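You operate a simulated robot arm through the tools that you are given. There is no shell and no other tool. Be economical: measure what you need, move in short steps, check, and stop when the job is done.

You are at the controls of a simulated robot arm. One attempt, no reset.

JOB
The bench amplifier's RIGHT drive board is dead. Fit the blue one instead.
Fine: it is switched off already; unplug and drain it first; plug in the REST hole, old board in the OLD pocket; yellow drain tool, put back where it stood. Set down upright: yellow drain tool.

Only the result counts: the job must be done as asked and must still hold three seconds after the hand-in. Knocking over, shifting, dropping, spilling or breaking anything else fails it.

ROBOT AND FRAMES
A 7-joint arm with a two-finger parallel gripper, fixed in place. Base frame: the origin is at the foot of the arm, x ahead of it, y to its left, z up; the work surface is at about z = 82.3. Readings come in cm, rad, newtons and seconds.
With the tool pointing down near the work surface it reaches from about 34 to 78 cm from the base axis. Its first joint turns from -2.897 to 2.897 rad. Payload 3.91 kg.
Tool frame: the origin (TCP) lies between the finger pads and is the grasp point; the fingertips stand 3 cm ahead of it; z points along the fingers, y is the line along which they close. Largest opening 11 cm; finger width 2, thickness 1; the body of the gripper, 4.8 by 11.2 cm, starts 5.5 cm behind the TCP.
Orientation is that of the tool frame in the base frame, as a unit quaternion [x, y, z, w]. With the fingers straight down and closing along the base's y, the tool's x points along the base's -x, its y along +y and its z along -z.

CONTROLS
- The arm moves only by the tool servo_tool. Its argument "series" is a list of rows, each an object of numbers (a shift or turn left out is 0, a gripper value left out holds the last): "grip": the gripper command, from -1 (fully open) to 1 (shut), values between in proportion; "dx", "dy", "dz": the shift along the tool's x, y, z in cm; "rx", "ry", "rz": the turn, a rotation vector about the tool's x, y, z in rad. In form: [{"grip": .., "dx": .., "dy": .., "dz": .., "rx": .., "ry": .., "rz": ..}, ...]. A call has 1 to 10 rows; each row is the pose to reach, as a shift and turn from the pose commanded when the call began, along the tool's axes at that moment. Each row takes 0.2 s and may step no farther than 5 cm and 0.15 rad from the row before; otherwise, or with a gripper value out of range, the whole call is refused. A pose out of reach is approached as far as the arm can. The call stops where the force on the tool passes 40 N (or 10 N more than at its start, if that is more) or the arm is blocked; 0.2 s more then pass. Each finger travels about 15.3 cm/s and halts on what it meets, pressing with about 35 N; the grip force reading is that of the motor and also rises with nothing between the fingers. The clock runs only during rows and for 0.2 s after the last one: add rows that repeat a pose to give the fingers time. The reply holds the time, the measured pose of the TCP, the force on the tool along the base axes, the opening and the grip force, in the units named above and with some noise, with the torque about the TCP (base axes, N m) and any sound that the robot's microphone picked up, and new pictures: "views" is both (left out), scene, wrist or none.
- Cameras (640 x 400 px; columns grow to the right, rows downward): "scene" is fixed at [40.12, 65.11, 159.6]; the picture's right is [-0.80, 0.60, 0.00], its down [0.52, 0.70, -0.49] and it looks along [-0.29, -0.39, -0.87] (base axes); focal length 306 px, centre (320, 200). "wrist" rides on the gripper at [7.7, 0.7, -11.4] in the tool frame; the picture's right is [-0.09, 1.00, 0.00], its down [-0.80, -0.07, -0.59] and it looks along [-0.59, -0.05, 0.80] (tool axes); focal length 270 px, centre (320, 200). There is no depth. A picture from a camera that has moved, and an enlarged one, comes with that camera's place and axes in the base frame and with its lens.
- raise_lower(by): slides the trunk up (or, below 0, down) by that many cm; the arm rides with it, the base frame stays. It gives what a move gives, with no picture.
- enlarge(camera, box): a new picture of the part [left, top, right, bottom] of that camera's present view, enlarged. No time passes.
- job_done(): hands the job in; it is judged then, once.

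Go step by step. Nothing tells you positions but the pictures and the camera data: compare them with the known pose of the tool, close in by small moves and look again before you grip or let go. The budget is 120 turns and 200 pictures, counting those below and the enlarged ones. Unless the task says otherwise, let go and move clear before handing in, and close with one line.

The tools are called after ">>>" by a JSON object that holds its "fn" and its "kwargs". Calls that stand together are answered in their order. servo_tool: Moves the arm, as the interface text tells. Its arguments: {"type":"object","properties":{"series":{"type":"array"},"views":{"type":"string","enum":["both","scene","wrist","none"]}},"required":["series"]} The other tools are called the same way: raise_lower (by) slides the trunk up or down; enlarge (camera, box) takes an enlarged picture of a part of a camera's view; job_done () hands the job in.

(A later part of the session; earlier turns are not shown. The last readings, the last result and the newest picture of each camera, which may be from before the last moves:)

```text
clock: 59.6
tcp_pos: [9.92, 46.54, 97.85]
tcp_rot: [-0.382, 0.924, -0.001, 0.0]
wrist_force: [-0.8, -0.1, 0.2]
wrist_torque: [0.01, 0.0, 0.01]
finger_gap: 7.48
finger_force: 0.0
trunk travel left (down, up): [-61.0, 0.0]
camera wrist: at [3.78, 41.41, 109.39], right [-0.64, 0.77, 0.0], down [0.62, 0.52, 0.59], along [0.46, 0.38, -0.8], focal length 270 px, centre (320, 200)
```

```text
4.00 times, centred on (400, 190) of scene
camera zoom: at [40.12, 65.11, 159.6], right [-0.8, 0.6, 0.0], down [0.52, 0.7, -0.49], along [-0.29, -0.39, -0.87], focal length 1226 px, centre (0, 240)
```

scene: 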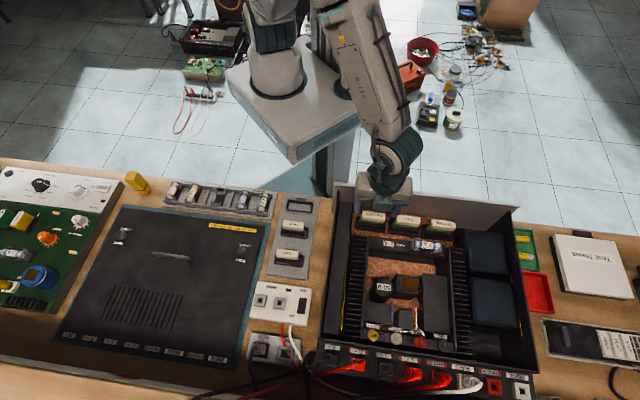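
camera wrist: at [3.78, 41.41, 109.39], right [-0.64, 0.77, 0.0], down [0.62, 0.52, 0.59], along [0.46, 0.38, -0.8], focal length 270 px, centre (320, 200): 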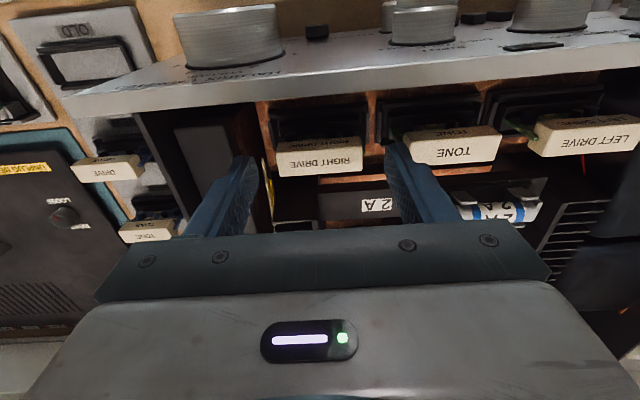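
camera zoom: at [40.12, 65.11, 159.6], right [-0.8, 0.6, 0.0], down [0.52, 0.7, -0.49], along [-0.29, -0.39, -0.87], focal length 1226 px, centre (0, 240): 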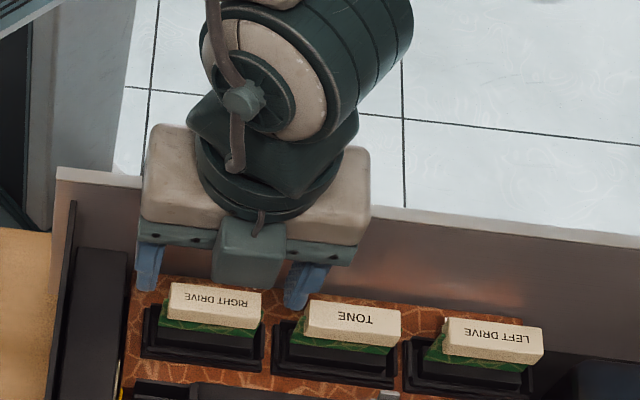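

Alignment good within 0.3 cm; panel clearance is fine. I descend around the handle.

>>> {"fn": "servo_tool", "kwargs": {"series": [{"dx": -0.3, "dy": -0.05, "dz": 1.5}, {"dx": -0.3, "dy": -0.05, "dz": 3.8}, {"dx": -0.3, "dy": -0.05, "dz": 3.8}], "views": "wrist"}}

>>> {"fn": "enlarge", "kwargs": {"camera": "wrist", "box": [200, 60, 440, 210]}}

>>> {"fn": "enlarge", "kwargs": {"camera": "scene", "box": [320, 160, 440, 235]}}

```text
clock: 60.4
tcp_pos: [10.15, 46.67, 94.01]
tcp_rot: [-0.382, 0.924, 0.001, 0.0]
wrist_force: [0.2, -0.2, 1.7]
wrist_torque: [-0.04, 0.03, 0.0]
finger_gap: 7.46
finger_force: 0.0
trunk travel left (down, up): [-61.0, 0.0]
camera wrist: at [4.03, 41.68, 105.51], right [-0.64, 0.77, 0.0], down [0.62, 0.52, 0.59], along [0.46, 0.38, -0.8], focal length 270 px, centre (320, 200)
```

wrist: 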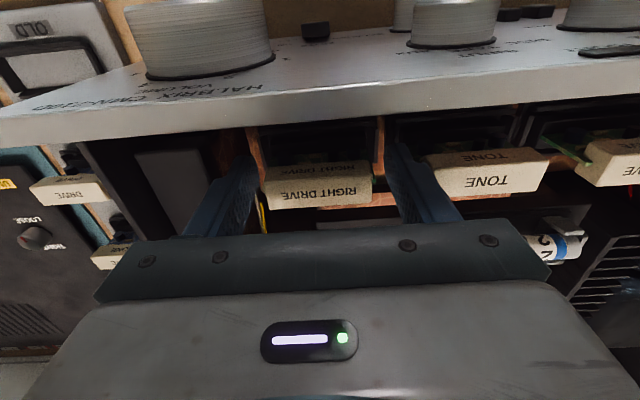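

```text
2.67 times, centred on (320, 135) of wrist
camera zoom: at [4.03, 41.68, 105.51], right [-0.64, 0.77, 0.0], down [0.62, 0.52, 0.59], along [0.46, 0.38, -0.8], focal length 721 px, centre (320, 373)
```

zoom: 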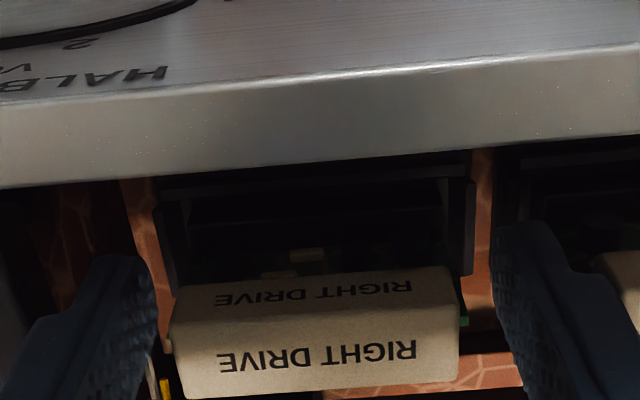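

```text
5.33 times, centred on (380, 198) of scene
camera zoom: at [40.12, 65.11, 159.6], right [-0.8, 0.6, 0.0], down [0.52, 0.7, -0.49], along [-0.29, -0.39, -0.87], focal length 1634 px, centre (0, 213)
```

zoom: 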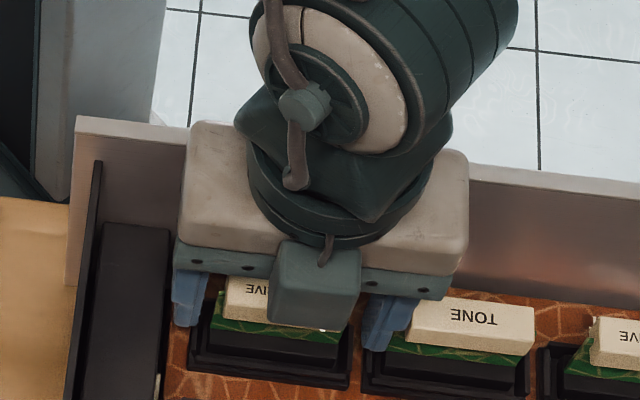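

Fingers flank the handle properly. I go 0.6 cm lower and close.

>>> {"fn": "servo_tool", "kwargs": {"series": [{"dz": 0.6}, {"dz": 0.6, "grip": 1}, {"dz": 0.6}, {"dz": 0.6}], "views": "wrist"}}

>>> {"fn": "enlarge", "kwargs": {"camera": "wrist", "box": [200, 60, 440, 210]}}

```text
clock: 61.4
tcp_pos: [10.17, 46.77, 93.51]
tcp_rot: [-0.383, 0.924, 0.0, 0.0]
wrist_force: [0.2, -1.0, 2.3]
wrist_torque: [-0.06, -0.05, 0.02]
finger_gap: 5.89
finger_force: 35.1
trunk travel left (down, up): [-61.0, 0.0]
camera wrist: at [4.13, 41.7, 104.92], right [-0.64, 0.77, 0.0], down [0.62, 0.52, 0.59], along [0.46, 0.38, -0.8], focal length 270 px, centre (320, 200)
```

wrist: 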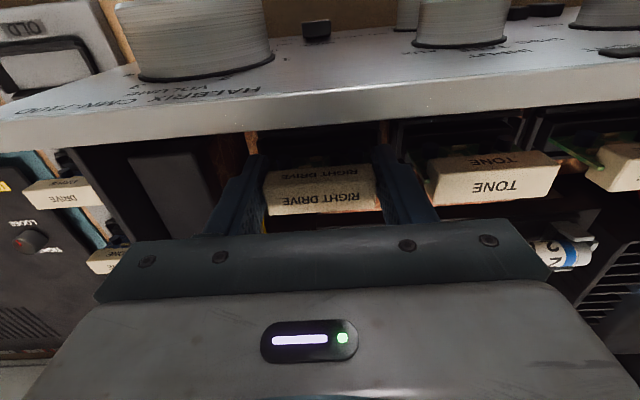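

```text
2.67 times, centred on (320, 135) of wrist
camera zoom: at [4.13, 41.7, 104.92], right [-0.64, 0.77, 0.0], down [0.62, 0.52, 0.59], along [0.46, 0.38, -0.8], focal length 721 px, centre (320, 373)
```

zoom: 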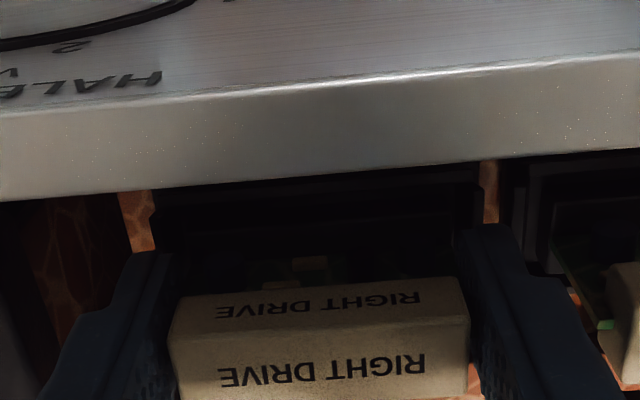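

Gripped at 5.89 cm. I pull the board straight up.

>>> {"fn": "servo_tool", "kwargs": {"series": [{"dz": -0.8}, {"dz": -1.8}, {"dz": -3}, {"dz": -6}, {"dz": -10}, {"dz": -14}, {"dz": -14}], "views": "both"}}

>>> {"fn": "enlarge", "kwargs": {"camera": "wrist", "box": [160, 40, 480, 240]}}

>>> {"fn": "enlarge", "kwargs": {"camera": "scene", "box": [320, 140, 460, 228]}}

```text
clock: 63.0
tcp_pos: [10.05, 46.8, 107.16]
tcp_rot: [-0.383, 0.924, -0.001, 0.0]
wrist_force: [0.3, 0.6, 0.7]
wrist_torque: [0.02, 0.01, 0.01]
finger_gap: 5.9
finger_force: 34.7
trunk travel left (down, up): [-61.0, 0.0]
camera wrist: at [3.97, 41.79, 118.73], right [-0.64, 0.77, 0.0], down [0.62, 0.52, 0.59], along [0.46, 0.38, -0.8], focal length 270 px, centre (320, 200)
```

scene: 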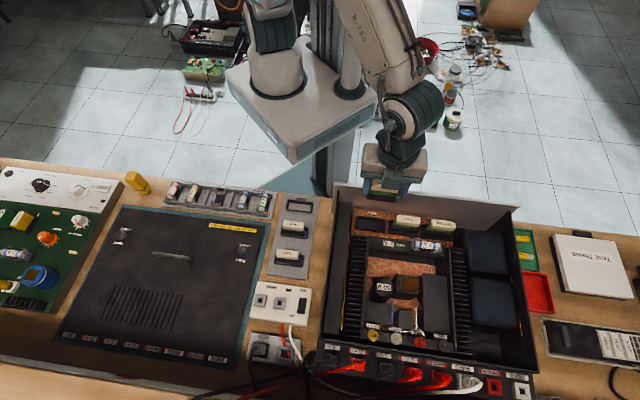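
wrist: 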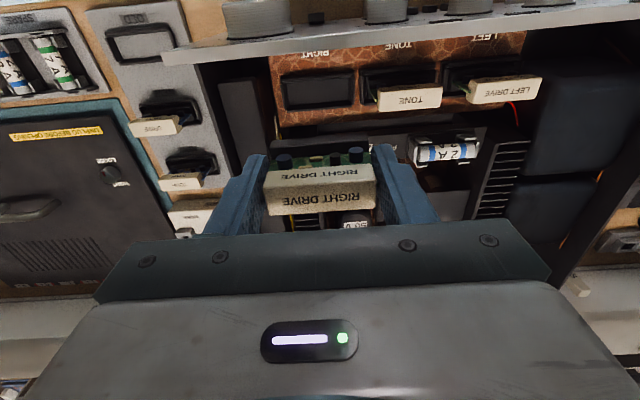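

```text
2.00 times, centred on (320, 140) of wrist
camera zoom: at [3.97, 41.79, 118.73], right [-0.64, 0.77, 0.0], down [0.62, 0.52, 0.59], along [0.46, 0.38, -0.8], focal length 541 px, centre (320, 320)
```

zoom: 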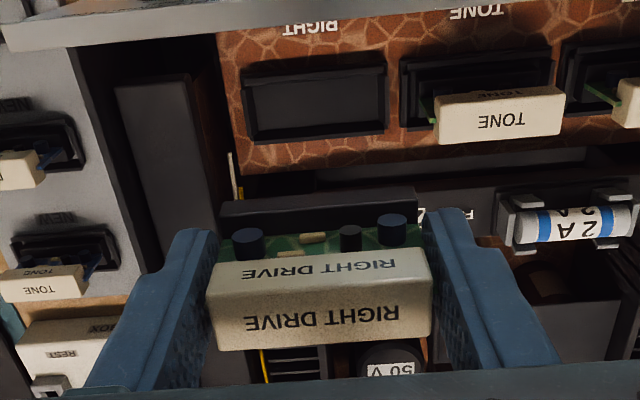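

```text
4.55 times, centred on (390, 184) of scene
camera zoom: at [40.12, 65.11, 159.6], right [-0.8, 0.6, 0.0], down [0.52, 0.7, -0.49], along [-0.29, -0.39, -0.87], focal length 1393 px, centre (2, 273)
```

zoom: 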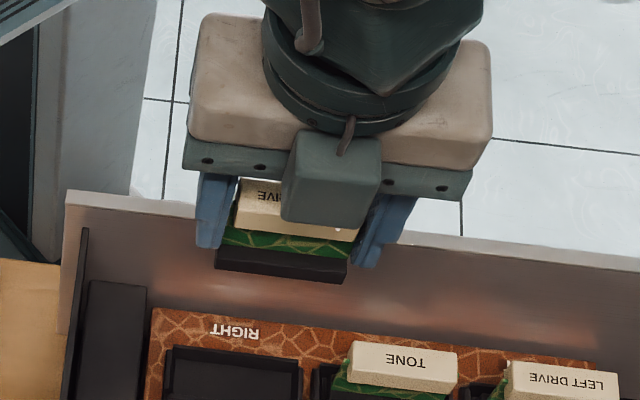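

The old board is out cleanly. I carry it over the OLD pocket (s≈6.3, r≈34.9).

>>> {"fn": "servo_tool", "kwargs": {"series": [{"dy": -4.5, "dx": 1}, {"dy": -9, "dx": 2}, {"dy": -13.5, "dx": 3}, {"dy": -18, "dx": 4.2}, {"dy": -19.6, "dx": 5.3}, {"dy": -19.6, "dx": 5.3}], "views": "both"}}

>>> {"fn": "enlarge", "kwargs": {"camera": "wrist", "box": [160, 0, 480, 200]}}

```text
clock: 64.4
tcp_pos: [20.65, 29.07, 107.63]
tcp_rot: [-0.382, 0.924, 0.0, -0.001]
wrist_force: [-0.9, 0.2, -0.3]
wrist_torque: [-0.06, -0.01, 0.01]
finger_gap: 5.9
finger_force: 34.6
trunk travel left (down, up): [-61.0, 0.0]
camera wrist: at [14.53, 24.06, 119.18], right [-0.64, 0.77, 0.0], down [0.62, 0.52, 0.59], along [0.46, 0.38, -0.8], focal length 270 px, centre (320, 200)
```

scene: 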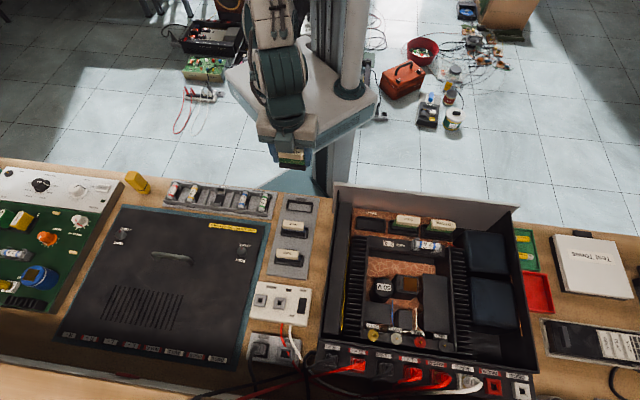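
wrist: 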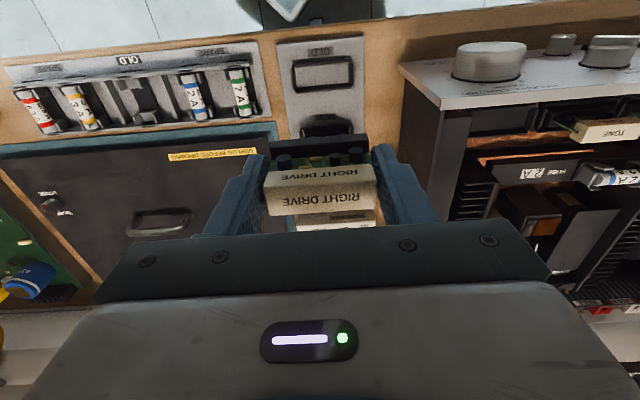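

```text
2.00 times, centred on (320, 100) of wrist
camera zoom: at [14.53, 24.06, 119.18], right [-0.64, 0.77, 0.0], down [0.62, 0.52, 0.59], along [0.46, 0.38, -0.8], focal length 541 px, centre (320, 400)
```

zoom: 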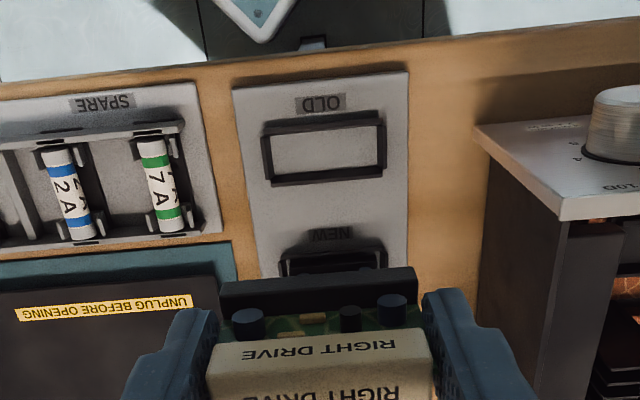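

The OLD pocket lies slightly to +s and −r of the board. I correct and lower to just above it.

>>> {"fn": "servo_tool", "kwargs": {"series": [{"dy": 0.4, "dx": 0.4, "dz": 4}, {"dy": 0.4, "dx": 0.4, "dz": 8.5}, {"dy": 0.4, "dx": 0.4, "dz": 13}, {"dy": 0.4, "dx": 0.4, "dz": 14}, {"dy": 0.4, "dx": 0.4, "dz": 14}], "views": "both"}}

>>> {"fn": "enlarge", "kwargs": {"camera": "wrist", "box": [200, 40, 440, 190]}}

>>> {"fn": "enlarge", "kwargs": {"camera": "scene", "box": [240, 160, 340, 222]}}

```text
clock: 65.6
tcp_pos: [19.79, 29.05, 93.4]
tcp_rot: [-0.383, 0.924, 0.0, 0.0]
wrist_force: [0.2, 0.0, -0.5]
wrist_torque: [0.01, -0.01, 0.06]
finger_gap: 5.89
finger_force: 35.6
trunk travel left (down, up): [-61.0, 0.0]
camera wrist: at [13.82, 24.05, 104.92], right [-0.64, 0.77, 0.0], down [0.62, 0.52, 0.59], along [0.46, 0.38, -0.8], focal length 270 px, centre (320, 200)
```

scene: 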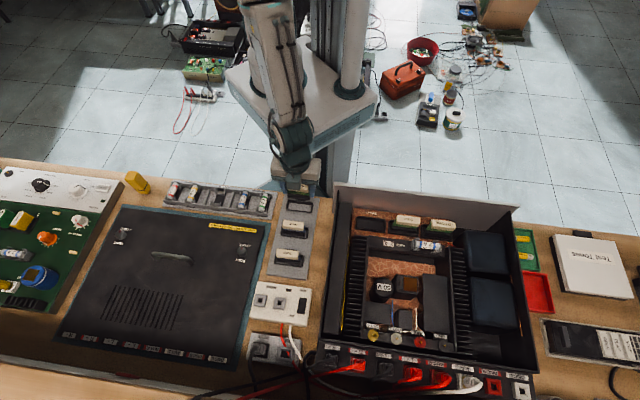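
wrist: 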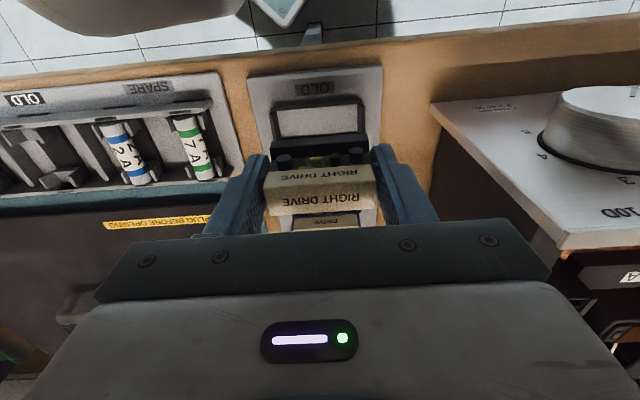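

```text
2.67 times, centred on (320, 115) of wrist
camera zoom: at [13.82, 24.05, 104.92], right [-0.64, 0.77, 0.0], down [0.62, 0.52, 0.59], along [0.46, 0.38, -0.8], focal length 721 px, centre (320, 427)
```

zoom: 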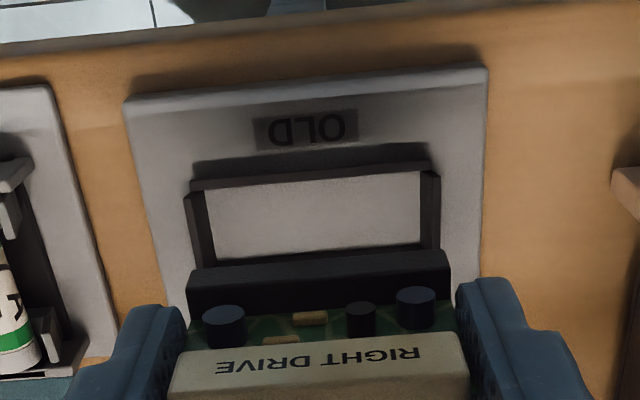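

```text
6.40 times, centred on (290, 191) of scene
camera zoom: at [40.12, 65.11, 159.6], right [-0.8, 0.6, 0.0], down [0.52, 0.7, -0.49], along [-0.29, -0.39, -0.87], focal length 1961 px, centre (512, 258)
```

zoom: 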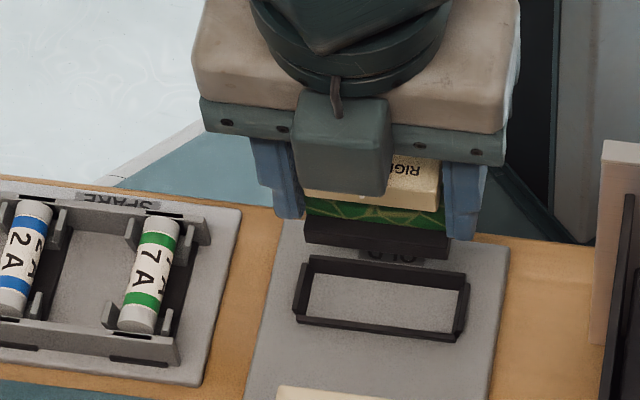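

The board's connector and pocket agree within ~0.1 cm. I lower it into OLD gently.

>>> {"fn": "servo_tool", "kwargs": {"series": [{"dx": -0.1, "dz": 1}, {"dx": -0.1, "dz": 2.2}, {"dx": -0.1, "dz": 3.2}, {"dx": -0.1, "dz": 4}, {"dx": -0.1, "dz": 4}], "views": "both"}}

>>> {"fn": "enlarge", "kwargs": {"camera": "wrist", "box": [200, 60, 440, 210]}}

>>> {"fn": "enlarge", "kwargs": {"camera": "scene", "box": [240, 160, 340, 222]}}

```text
clock: 66.8
tcp_pos: [20.1, 29.12, 89.47]
tcp_rot: [-0.383, 0.924, 0.0, 0.0]
wrist_force: [0.1, 0.5, 0.5]
wrist_torque: [0.02, 0.01, -0.02]
finger_gap: 5.89
finger_force: 35.1
trunk travel left (down, up): [-61.0, 0.0]
camera wrist: at [13.92, 24.03, 100.97], right [-0.64, 0.77, 0.0], down [0.62, 0.52, 0.6], along [0.46, 0.38, -0.8], focal length 270 px, centre (320, 200)
```

scene: 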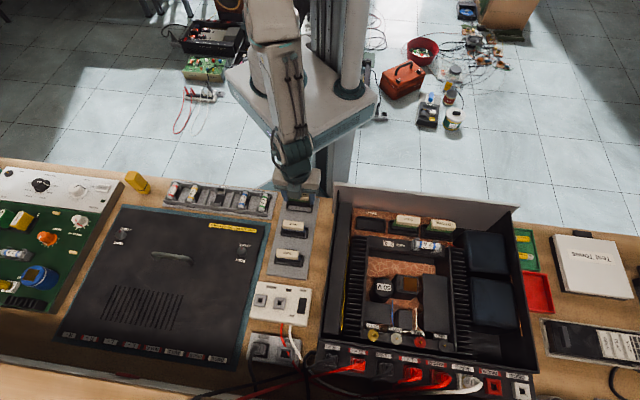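
wrist: 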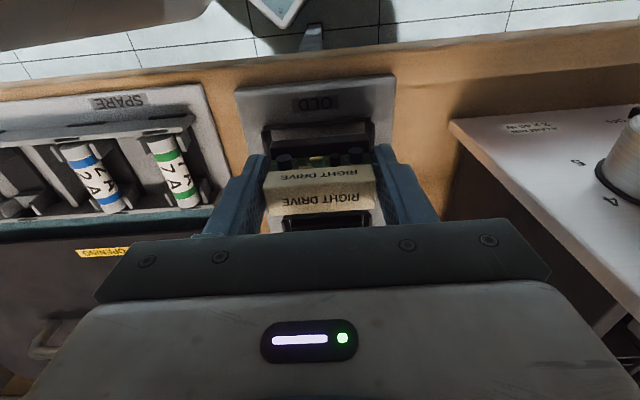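

```text
2.67 times, centred on (320, 135) of wrist
camera zoom: at [13.92, 24.03, 100.97], right [-0.64, 0.77, 0.0], down [0.62, 0.52, 0.6], along [0.46, 0.38, -0.8], focal length 721 px, centre (320, 373)
```

zoom: 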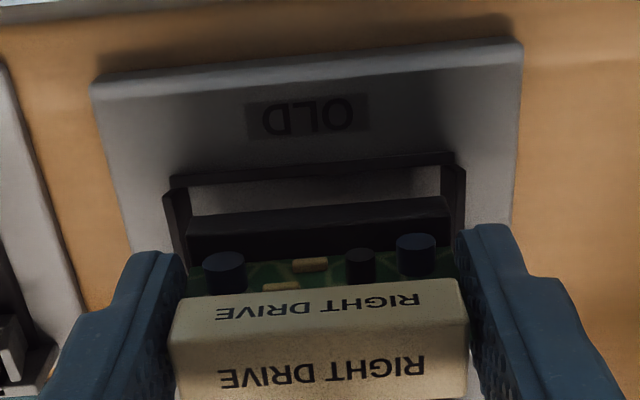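

```text
6.40 times, centred on (290, 191) of scene
camera zoom: at [40.12, 65.11, 159.6], right [-0.8, 0.6, 0.0], down [0.52, 0.7, -0.49], along [-0.29, -0.39, -0.87], focal length 1961 px, centre (512, 258)
```

zoom: 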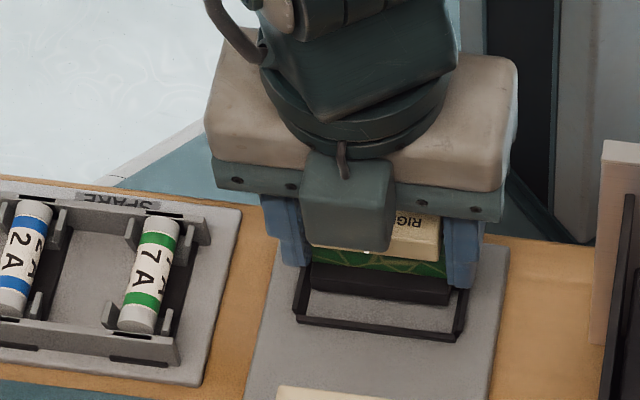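

Centred. I continue down with a −0.1 cm correction.

>>> {"fn": "servo_tool", "kwargs": {"series": [{"dy": -0.1, "dz": 0.8}, {"dy": -0.1, "dz": 1.4}, {"dy": -0.1, "dz": 1.9}, {"dy": -0.1, "dz": 2.3}, {"dy": -0.1, "dz": 2.3}], "views": "both"}}

>>> {"fn": "enlarge", "kwargs": {"camera": "wrist", "box": [200, 60, 440, 210]}}

>>> {"fn": "enlarge", "kwargs": {"camera": "scene", "box": [240, 160, 340, 222]}}

```text
clock: 67.4
tcp_pos: [20.01, 29.26, 88.25]
tcp_rot: [-0.38, 0.925, 0.002, 0.002]
wrist_force: [0.2, 1.6, -0.7]
wrist_torque: [-0.19, -0.05, -0.13]
finger_gap: 5.9
finger_force: 35.1
trunk travel left (down, up): [-61.0, 0.0]
stopped in row 2: the force on the tool passed its limit at 52 N (the readings are from after the stop); the commanded pose is now the measured one
camera wrist: at [13.92, 24.17, 99.79], right [-0.64, 0.77, 0.0], down [0.62, 0.51, 0.6], along [0.46, 0.38, -0.8], focal length 270 px, centre (320, 200)
```

scene: 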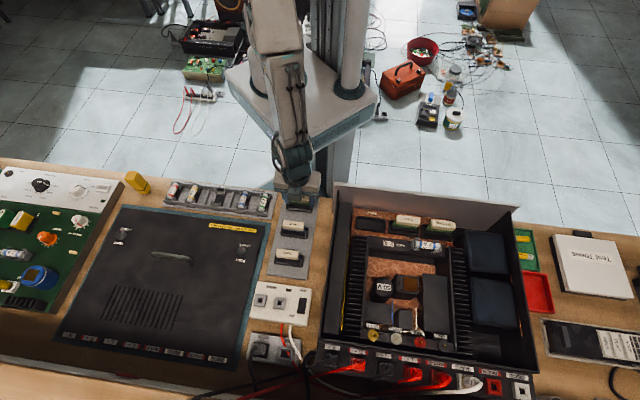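
wrist: 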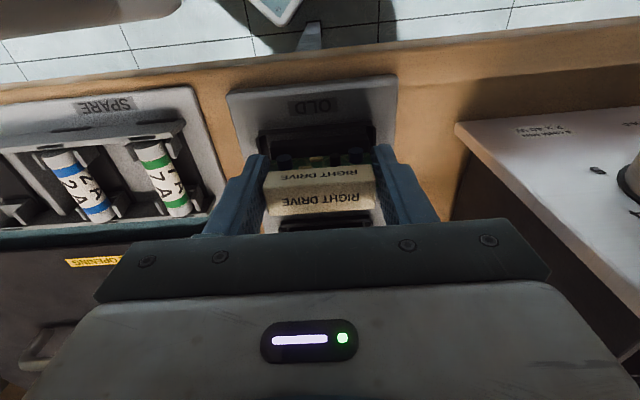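

```text
2.67 times, centred on (320, 135) of wrist
camera zoom: at [13.92, 24.17, 99.79], right [-0.64, 0.77, 0.0], down [0.62, 0.51, 0.6], along [0.46, 0.38, -0.8], focal length 721 px, centre (320, 373)
```

zoom: 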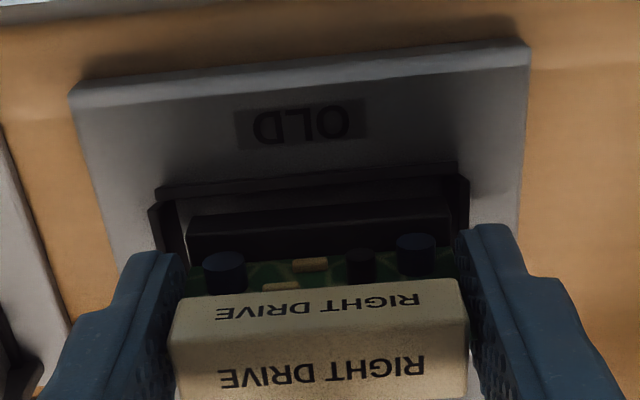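

```text
6.40 times, centred on (290, 191) of scene
camera zoom: at [40.12, 65.11, 159.6], right [-0.8, 0.6, 0.0], down [0.52, 0.7, -0.49], along [-0.29, -0.39, -0.87], focal length 1961 px, centre (512, 258)
```

zoom: 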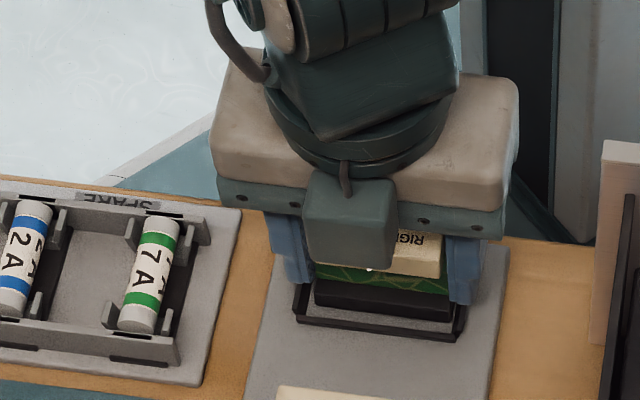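

The descent stopped on a contact with the connector apparently inside the pocket. I zoom in to see whether the board is on the floor or a fingertip is on the rim.

>>> {"fn": "enlarge", "kwargs": {"camera": "scene", "box": [280, 196, 320, 216]}}

>>> {"fn": "enlarge", "kwargs": {"camera": "wrist", "box": [230, 100, 400, 206]}}

```text
16.00 times, centred on (300, 206) of scene
camera zoom: at [40.12, 65.11, 159.6], right [-0.8, 0.6, 0.0], down [0.52, 0.7, -0.49], along [-0.29, -0.39, -0.87], focal length 4902 px, centre (640, 104)
```

zoom: 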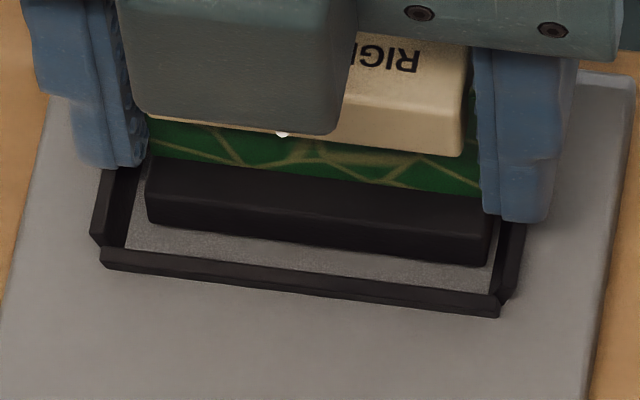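

```text
3.76 times, centred on (315, 153) of wrist
camera zoom: at [13.92, 24.17, 99.79], right [-0.64, 0.77, 0.0], down [0.62, 0.51, 0.6], along [0.46, 0.38, -0.8], focal length 1018 px, centre (339, 377)
```

zoom: 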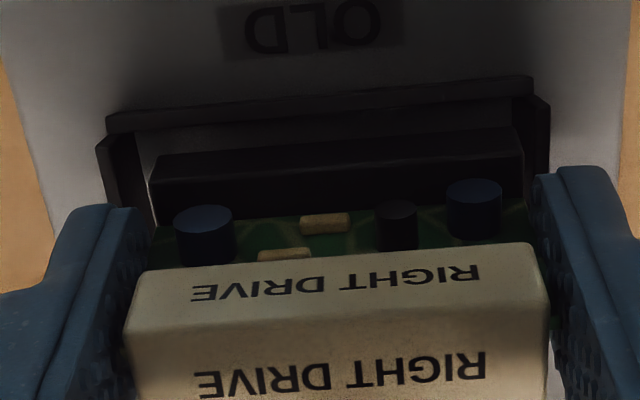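

Geometry says the fingertips clear the rim by over 1 cm, so the board is on the pocket floor. I test with a slight press, then ease the grip.

>>> {"fn": "servo_tool", "kwargs": {"series": [{"dz": 0.15}, {"dz": 0.3}], "views": "none"}}

```text
clock: 68.1
tcp_pos: [20.09, 29.42, 88.12]
tcp_rot: [-0.379, 0.926, 0.004, 0.004]
wrist_force: [0.2, 4.6, 4.2]
wrist_torque: [-0.84, 0.36, -0.25]
finger_gap: 5.88
finger_force: 35.5
trunk travel left (down, up): [-61.0, 0.0]
stopped in row 2: the force on the tool passed its limit at 42 N (the readings are from after the stop); the commanded pose is now the measured one
```

The stiff contact with side torque suggests the connector is catching the +s end wall by ~0.13 cm. I lift slightly, straighten the tool, shift −0.15 cm and retry.

>>> {"fn": "servo_tool", "kwargs": {"series": [{"dz": -0.8, "rx": 0.004, "ry": 0.01, "rz": -0.008}, {"dz": -1.2, "dy": -0.15, "rx": 0.004, "ry": 0.01, "rz": -0.008}, {"dz": -1.2, "dy": -0.15, "rx": 0.004, "ry": 0.01, "rz": -0.008}], "views": "wrist"}}

>>> {"fn": "enlarge", "kwargs": {"camera": "wrist", "box": [230, 100, 400, 206]}}

>>> {"fn": "enlarge", "kwargs": {"camera": "scene", "box": [280, 196, 320, 216]}}

```text
clock: 68.9
tcp_pos: [20.18, 29.18, 89.26]
tcp_rot: [-0.383, 0.924, 0.0, -0.001]
wrist_force: [0.3, -0.6, -1.4]
wrist_torque: [0.01, 0.01, 0.01]
finger_gap: 5.91
finger_force: 34.9
trunk travel left (down, up): [-61.0, 0.0]
camera wrist: at [14.18, 24.21, 100.82], right [-0.64, 0.77, 0.0], down [0.62, 0.52, 0.59], along [0.45, 0.38, -0.8], focal length 270 px, centre (320, 200)
```

wrist: 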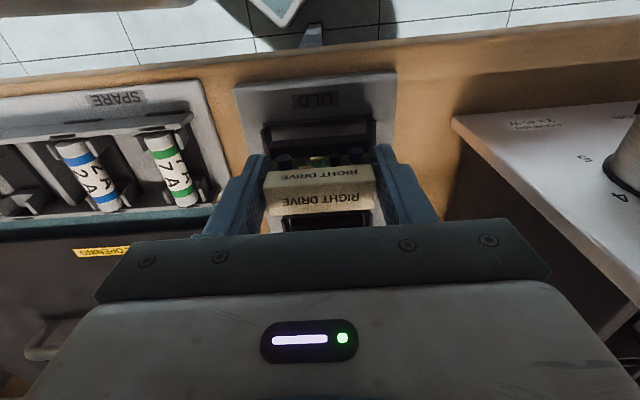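

```text
3.76 times, centred on (315, 153) of wrist
camera zoom: at [14.18, 24.21, 100.82], right [-0.64, 0.77, 0.0], down [0.62, 0.52, 0.59], along [0.45, 0.38, -0.8], focal length 1018 px, centre (339, 377)
```

zoom: 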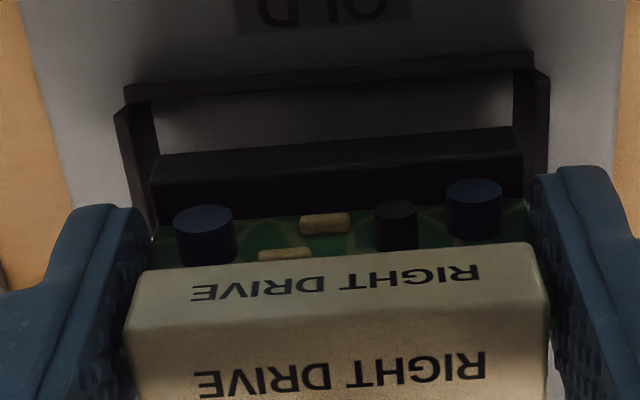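

```text
16.00 times, centred on (300, 206) of scene
camera zoom: at [40.12, 65.11, 159.6], right [-0.8, 0.6, 0.0], down [0.52, 0.7, -0.49], along [-0.29, -0.39, -0.87], focal length 4902 px, centre (640, 104)
```

zoom: 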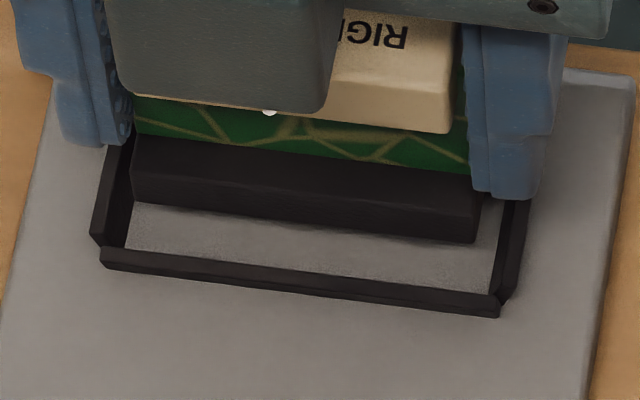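

Now centred in the pocket from both views. I lower slowly again.

>>> {"fn": "servo_tool", "kwargs": {"series": [{"dz": 0.4}, {"dz": 0.7}, {"dz": 1.0}, {"dz": 1.2}, {"dz": 1.4}, {"dz": 1.6}], "views": "none"}}

```text
clock: 70.2
tcp_pos: [20.26, 29.39, 87.85]
tcp_rot: [-0.38, 0.925, 0.001, 0.0]
wrist_force: [-0.9, 2.6, -0.2]
wrist_torque: [-0.33, -0.04, -0.2]
finger_gap: 5.9
finger_force: 35.1
trunk travel left (down, up): [-61.0, 0.0]
stopped in row 6: the force on the tool passed its limit at 44 N (the readings are from after the stop); the commanded pose is now the measured one
```

>>> {"fn": "enlarge", "kwargs": {"camera": "scene", "box": [280, 196, 320, 216]}}

>>> {"fn": "servo_tool", "kwargs": {"series": [{}], "views": "wrist"}}

>>> {"fn": "enlarge", "kwargs": {"camera": "wrist", "box": [230, 100, 400, 206]}}

```text
16.00 times, centred on (300, 206) of scene
camera zoom: at [40.12, 65.11, 159.6], right [-0.8, 0.6, 0.0], down [0.52, 0.7, -0.49], along [-0.29, -0.39, -0.87], focal length 4902 px, centre (640, 104)
```

zoom: 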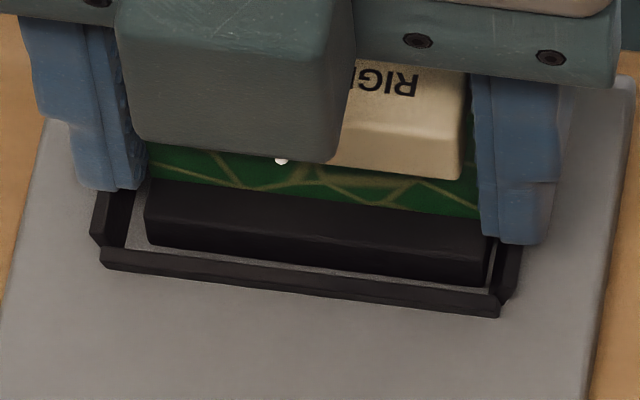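

```text
clock: 70.6
tcp_pos: [20.26, 29.39, 87.97]
tcp_rot: [-0.38, 0.925, 0.002, 0.0]
wrist_force: [-0.6, 3.7, 0.4]
wrist_torque: [-0.46, -0.04, -0.29]
finger_gap: 5.88
finger_force: 34.8
trunk travel left (down, up): [-61.0, 0.0]
camera wrist: at [14.11, 24.35, 99.39], right [-0.64, 0.77, 0.0], down [0.62, 0.51, 0.6], along [0.46, 0.38, -0.8], focal length 270 px, centre (320, 200)
```

wrist: 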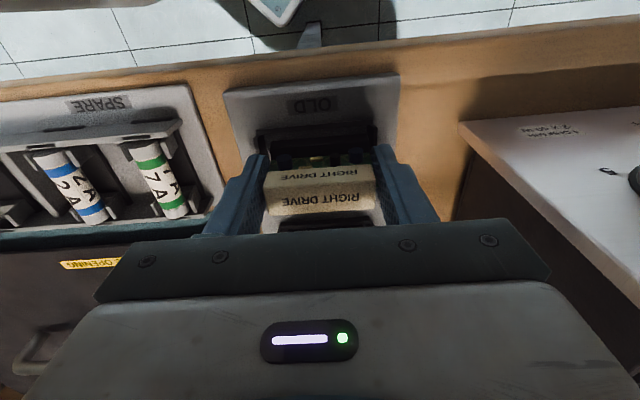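

```text
3.76 times, centred on (315, 153) of wrist
camera zoom: at [14.11, 24.35, 99.39], right [-0.64, 0.77, 0.0], down [0.62, 0.51, 0.6], along [0.46, 0.38, -0.8], focal length 1018 px, centre (339, 377)
```

zoom: 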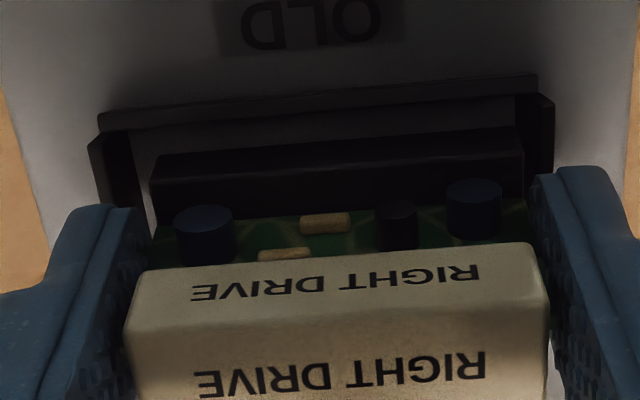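

Let me compare with how the spare sits in its own pocket.

>>> {"fn": "enlarge", "kwargs": {"camera": "scene", "box": [272, 216, 316, 240]}}

```text
14.55 times, centred on (294, 228) of scene
camera zoom: at [40.12, 65.11, 159.6], right [-0.8, 0.6, 0.0], down [0.52, 0.7, -0.49], along [-0.29, -0.39, -0.87], focal length 4456 px, centre (698, -207)
```

zoom: 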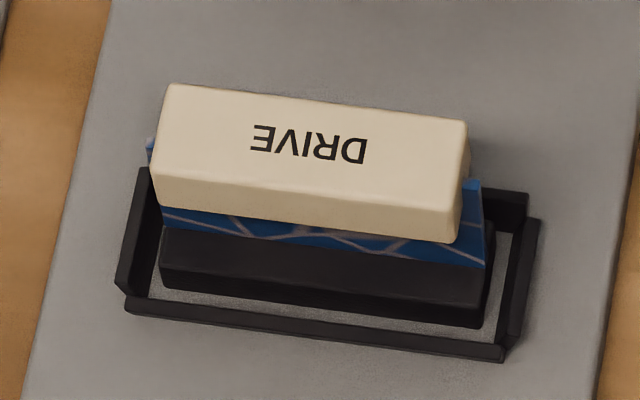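

Its seat matches ours within a couple of millimetres. I open gently and check.

>>> {"fn": "servo_tool", "kwargs": {"series": [{"grip": -0.1}, {"grip": -0.2}, {}, {}], "views": "both"}}

>>> {"fn": "enlarge", "kwargs": {"camera": "scene", "box": [272, 192, 324, 220]}}

>>> {"fn": "enlarge", "kwargs": {"camera": "wrist", "box": [230, 100, 400, 206]}}

```text
clock: 71.6
tcp_pos: [20.18, 29.46, 87.9]
tcp_rot: [-0.381, 0.924, 0.001, 0.0]
wrist_force: [-0.6, 5.4, 2.5]
wrist_torque: [-0.85, 0.01, -0.48]
finger_gap: 6.57
finger_force: 0.1
trunk travel left (down, up): [-61.0, 0.0]
camera wrist: at [14.11, 24.35, 99.4], right [-0.64, 0.77, 0.0], down [0.62, 0.51, 0.6], along [0.46, 0.38, -0.8], focal length 270 px, centre (320, 200)
```

scene: 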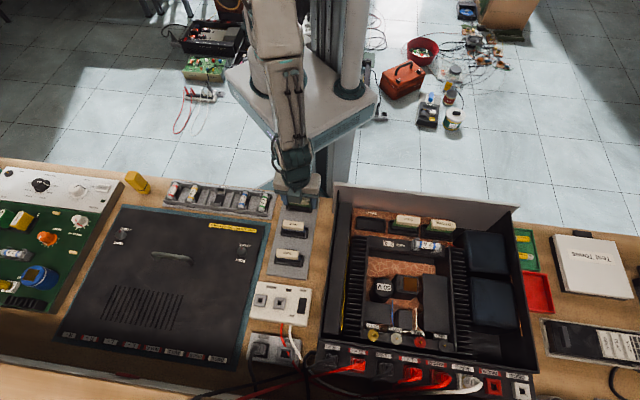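
wrist: 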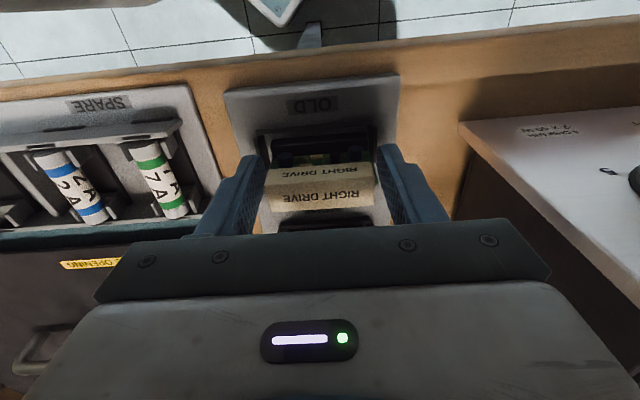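

```text
12.31 times, centred on (298, 206) of scene
camera zoom: at [40.12, 65.11, 159.6], right [-0.8, 0.6, 0.0], down [0.52, 0.7, -0.49], along [-0.29, -0.39, -0.87], focal length 3771 px, centre (591, 126)
```

zoom: 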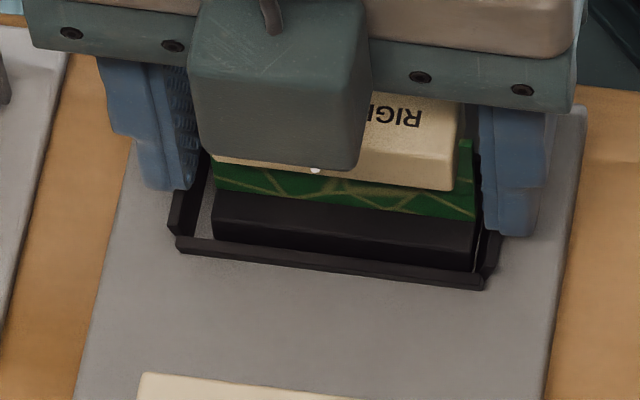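

```text
3.76 times, centred on (315, 153) of wrist
camera zoom: at [14.11, 24.35, 99.4], right [-0.64, 0.77, 0.0], down [0.62, 0.51, 0.6], along [0.46, 0.38, -0.8], focal length 1018 px, centre (339, 377)
```

zoom: 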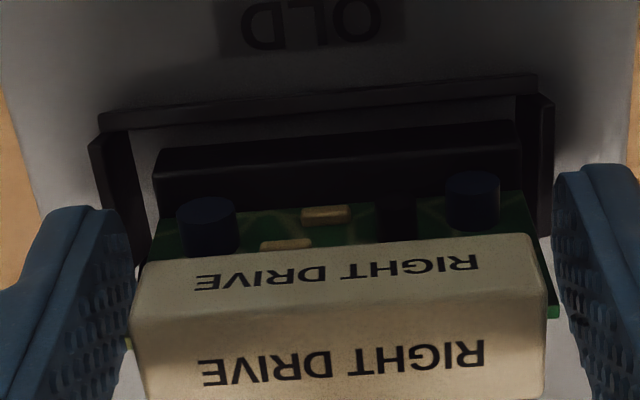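

The board is released and stands in the OLD pocket. I lift straight up and inspect.

>>> {"fn": "servo_tool", "kwargs": {"series": [{"dz": -1}, {"dz": -3}, {"dz": -6}, {"dz": -10}, {"dz": -14, "dx": -2}, {"dz": -14, "dx": -2}], "views": "both"}}

>>> {"fn": "enlarge", "kwargs": {"camera": "scene", "box": [266, 190, 330, 270]}}

>>> {"fn": "enlarge", "kwargs": {"camera": "wrist", "box": [200, 20, 440, 200]}}

```text
clock: 73.0
tcp_pos: [21.53, 30.94, 101.88]
tcp_rot: [-0.381, 0.924, 0.003, -0.001]
wrist_force: [-0.2, 0.6, 0.4]
wrist_torque: [0.04, 0.0, 0.01]
finger_gap: 6.6
finger_force: 0.0
trunk travel left (down, up): [-61.0, 0.0]
camera wrist: at [15.35, 25.85, 113.35], right [-0.64, 0.77, 0.0], down [0.62, 0.51, 0.6], along [0.46, 0.38, -0.8], focal length 270 px, centre (320, 200)
```

scene: 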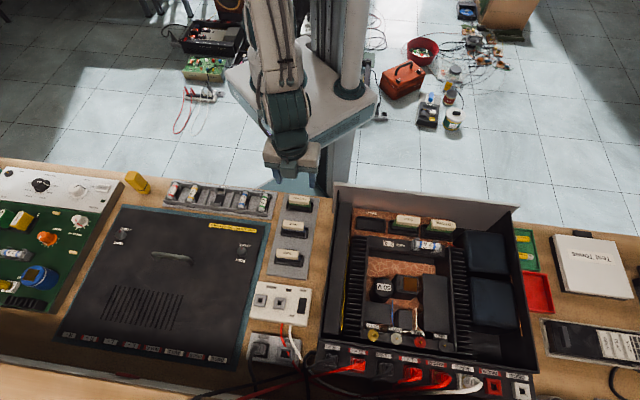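
wrist: 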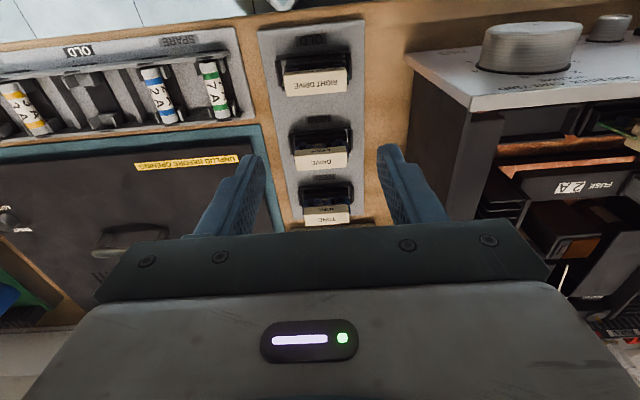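

```text
5.00 times, centred on (298, 230) of scene
camera zoom: at [40.12, 65.11, 159.6], right [-0.8, 0.6, 0.0], down [0.52, 0.7, -0.49], along [-0.29, -0.39, -0.87], focal length 1532 px, centre (430, 50)
```

zoom: 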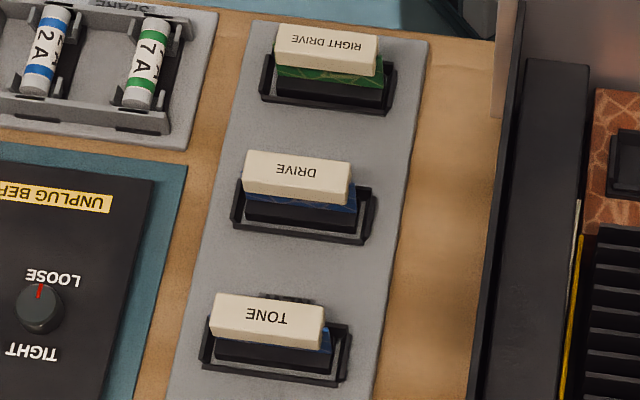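

```text
2.22 times, centred on (320, 110) of wrist
camera zoom: at [15.35, 25.85, 113.35], right [-0.64, 0.77, 0.0], down [0.62, 0.51, 0.6], along [0.46, 0.38, -0.8], focal length 601 px, centre (320, 400)
```

zoom: 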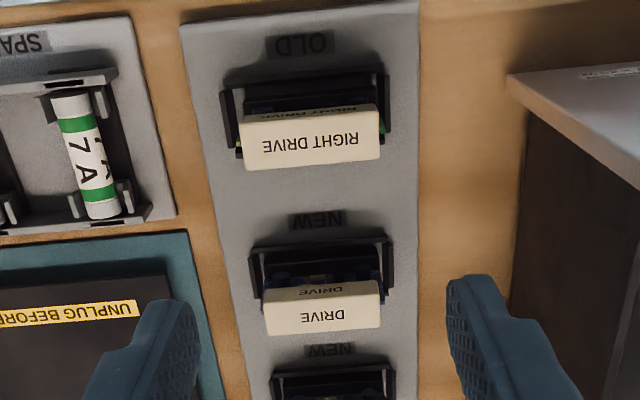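

The old board stands properly in OLD. Next, the blue DRIVE spare at about s 6.45, r 42.8; I move above it, straightening the tool.

>>> {"fn": "servo_tool", "kwargs": {"series": [{"grip": -0.36, "dx": -3, "dy": -0.15, "dz": 2, "rx": 0.006, "rz": -0.003}, {"dx": -5.7, "dy": -0.15, "dz": 5, "rx": 0.006, "rz": -0.003}, {"dx": -5.7, "dy": -0.15, "dz": 9.3, "rx": 0.006, "rz": -0.003}, {"dx": -5.7, "dy": -0.15, "dz": 9.3, "rx": 0.006, "rz": -0.003}], "views": "both"}}

>>> {"fn": "enlarge", "kwargs": {"camera": "wrist", "box": [200, 60, 440, 210]}}

>>> {"fn": "enlarge", "kwargs": {"camera": "scene", "box": [250, 190, 350, 252]}}

```text
clock: 74.0
tcp_pos: [26.01, 34.65, 92.58]
tcp_rot: [-0.382, 0.924, -0.001, 0.001]
wrist_force: [0.4, 0.0, -0.3]
wrist_torque: [-0.02, 0.0, 0.03]
finger_gap: 7.46
finger_force: 0.0
trunk travel left (down, up): [-61.0, 0.0]
camera wrist: at [19.79, 29.52, 104.1], right [-0.64, 0.77, 0.0], down [0.61, 0.52, 0.6], along [0.46, 0.38, -0.8], focal length 270 px, centre (320, 200)
```

scene: 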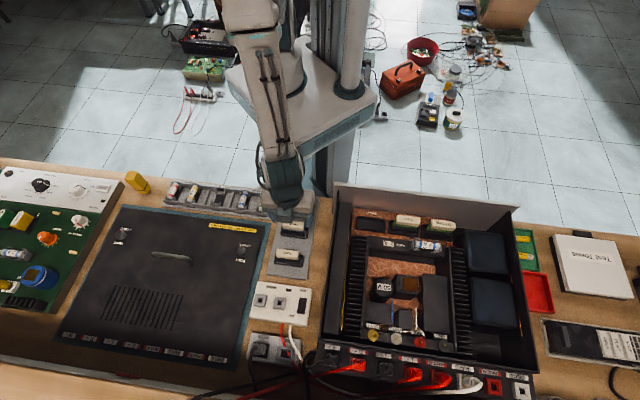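
wrist: 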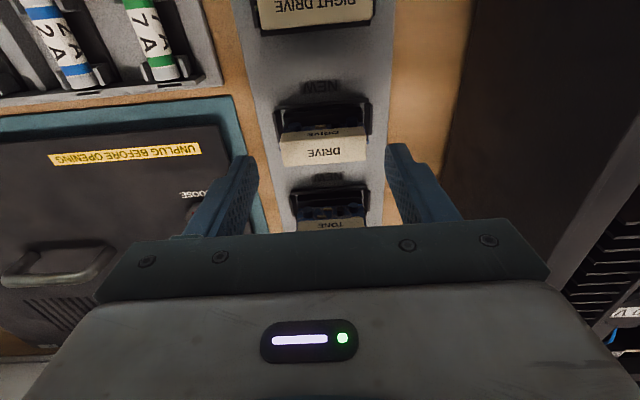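

```text
2.67 times, centred on (320, 135) of wrist
camera zoom: at [19.79, 29.52, 104.1], right [-0.64, 0.77, 0.0], down [0.61, 0.52, 0.6], along [0.46, 0.38, -0.8], focal length 721 px, centre (320, 373)
```

zoom: 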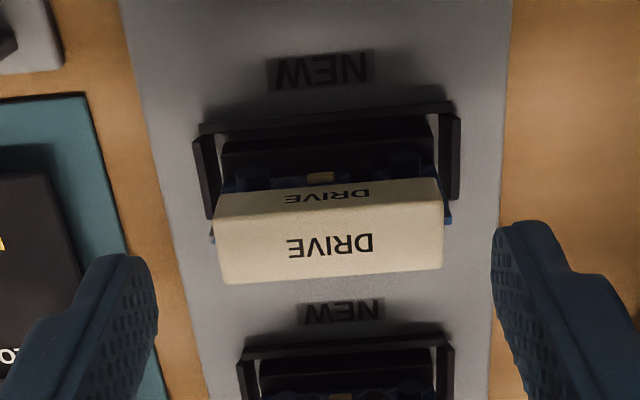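

```text
6.40 times, centred on (300, 221) of scene
camera zoom: at [40.12, 65.11, 159.6], right [-0.8, 0.6, 0.0], down [0.52, 0.7, -0.49], along [-0.29, -0.39, -0.87], focal length 1961 px, centre (448, 66)
```

zoom: 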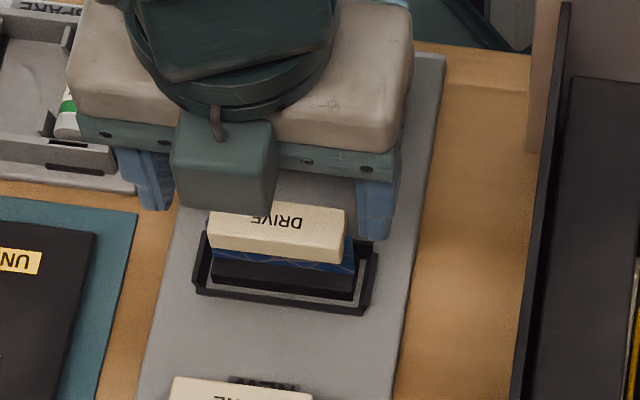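

I correct +0.25 cm in s and lower around the DRIVE handle.

>>> {"fn": "servo_tool", "kwargs": {"series": [{"dx": 0.05, "dy": 0.25, "dz": 1.5}, {"dx": 0.05, "dy": 0.25, "dz": 3.2}, {"dx": 0.05, "dy": 0.25, "dz": 4.6}, {"dx": 0.05, "dy": 0.25, "dz": 4.6}], "views": "wrist"}}

>>> {"fn": "enlarge", "kwargs": {"camera": "wrist", "box": [200, 60, 440, 210]}}

```text
clock: 75.0
tcp_pos: [25.91, 34.86, 88.07]
tcp_rot: [-0.382, 0.924, -0.001, 0.002]
wrist_force: [-0.5, 0.4, -0.2]
wrist_torque: [0.0, 0.05, -0.03]
finger_gap: 7.47
finger_force: 0.1
trunk travel left (down, up): [-61.0, 0.0]
camera wrist: at [19.7, 29.8, 99.53], right [-0.64, 0.77, 0.0], down [0.61, 0.52, 0.6], along [0.46, 0.38, -0.8], focal length 270 px, centre (320, 200)
```

wrist: 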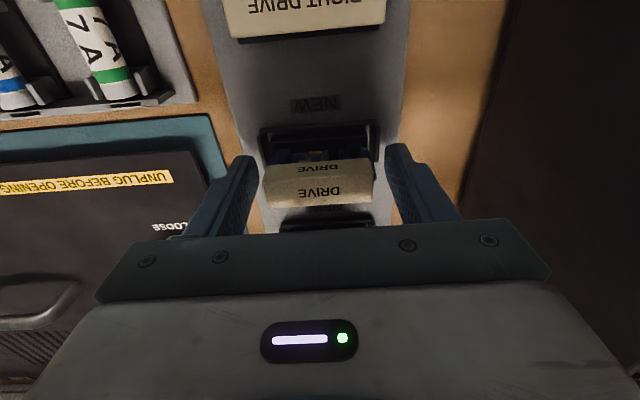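

```text
2.67 times, centred on (320, 135) of wrist
camera zoom: at [19.7, 29.8, 99.53], right [-0.64, 0.77, 0.0], down [0.61, 0.52, 0.6], along [0.46, 0.38, -0.8], focal length 721 px, centre (320, 373)
```

zoom: 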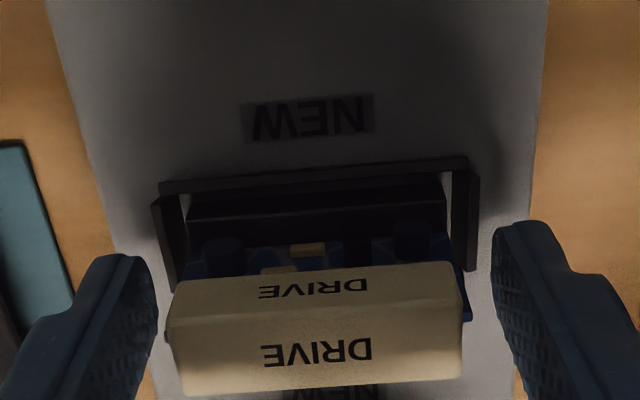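

Nearly identical view to the amp grip. I lower 0.5 cm more, trim −0.1 and close.

>>> {"fn": "servo_tool", "kwargs": {"series": [{"dy": -0.1, "dz": 0.5}, {"dy": -0.1, "dz": 0.5, "grip": 1}, {"dy": -0.1, "dz": 0.5}, {"dy": -0.1, "dz": 0.5}], "views": "wrist"}}

>>> {"fn": "enlarge", "kwargs": {"camera": "wrist", "box": [200, 60, 440, 210]}}

```text
clock: 76.0
tcp_pos: [25.94, 34.82, 87.63]
tcp_rot: [-0.382, 0.924, -0.001, 0.001]
wrist_force: [0.7, -0.7, 2.2]
wrist_torque: [-0.03, -0.06, 0.01]
finger_gap: 5.95
finger_force: 35.2
trunk travel left (down, up): [-61.0, 0.0]
camera wrist: at [19.69, 29.76, 99.09], right [-0.64, 0.77, 0.0], down [0.61, 0.52, 0.6], along [0.46, 0.38, -0.8], focal length 270 px, centre (320, 200)
```

wrist: 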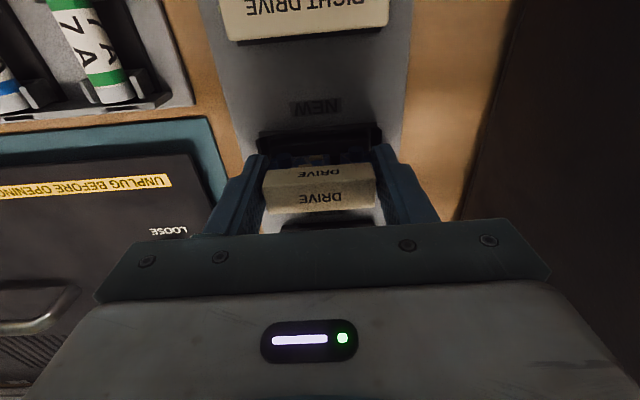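

```text
2.67 times, centred on (320, 135) of wrist
camera zoom: at [19.69, 29.76, 99.09], right [-0.64, 0.77, 0.0], down [0.61, 0.52, 0.6], along [0.46, 0.38, -0.8], focal length 721 px, centre (320, 373)
```

zoom: 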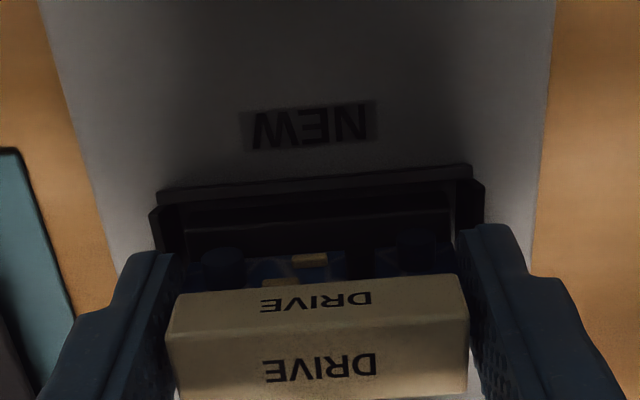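

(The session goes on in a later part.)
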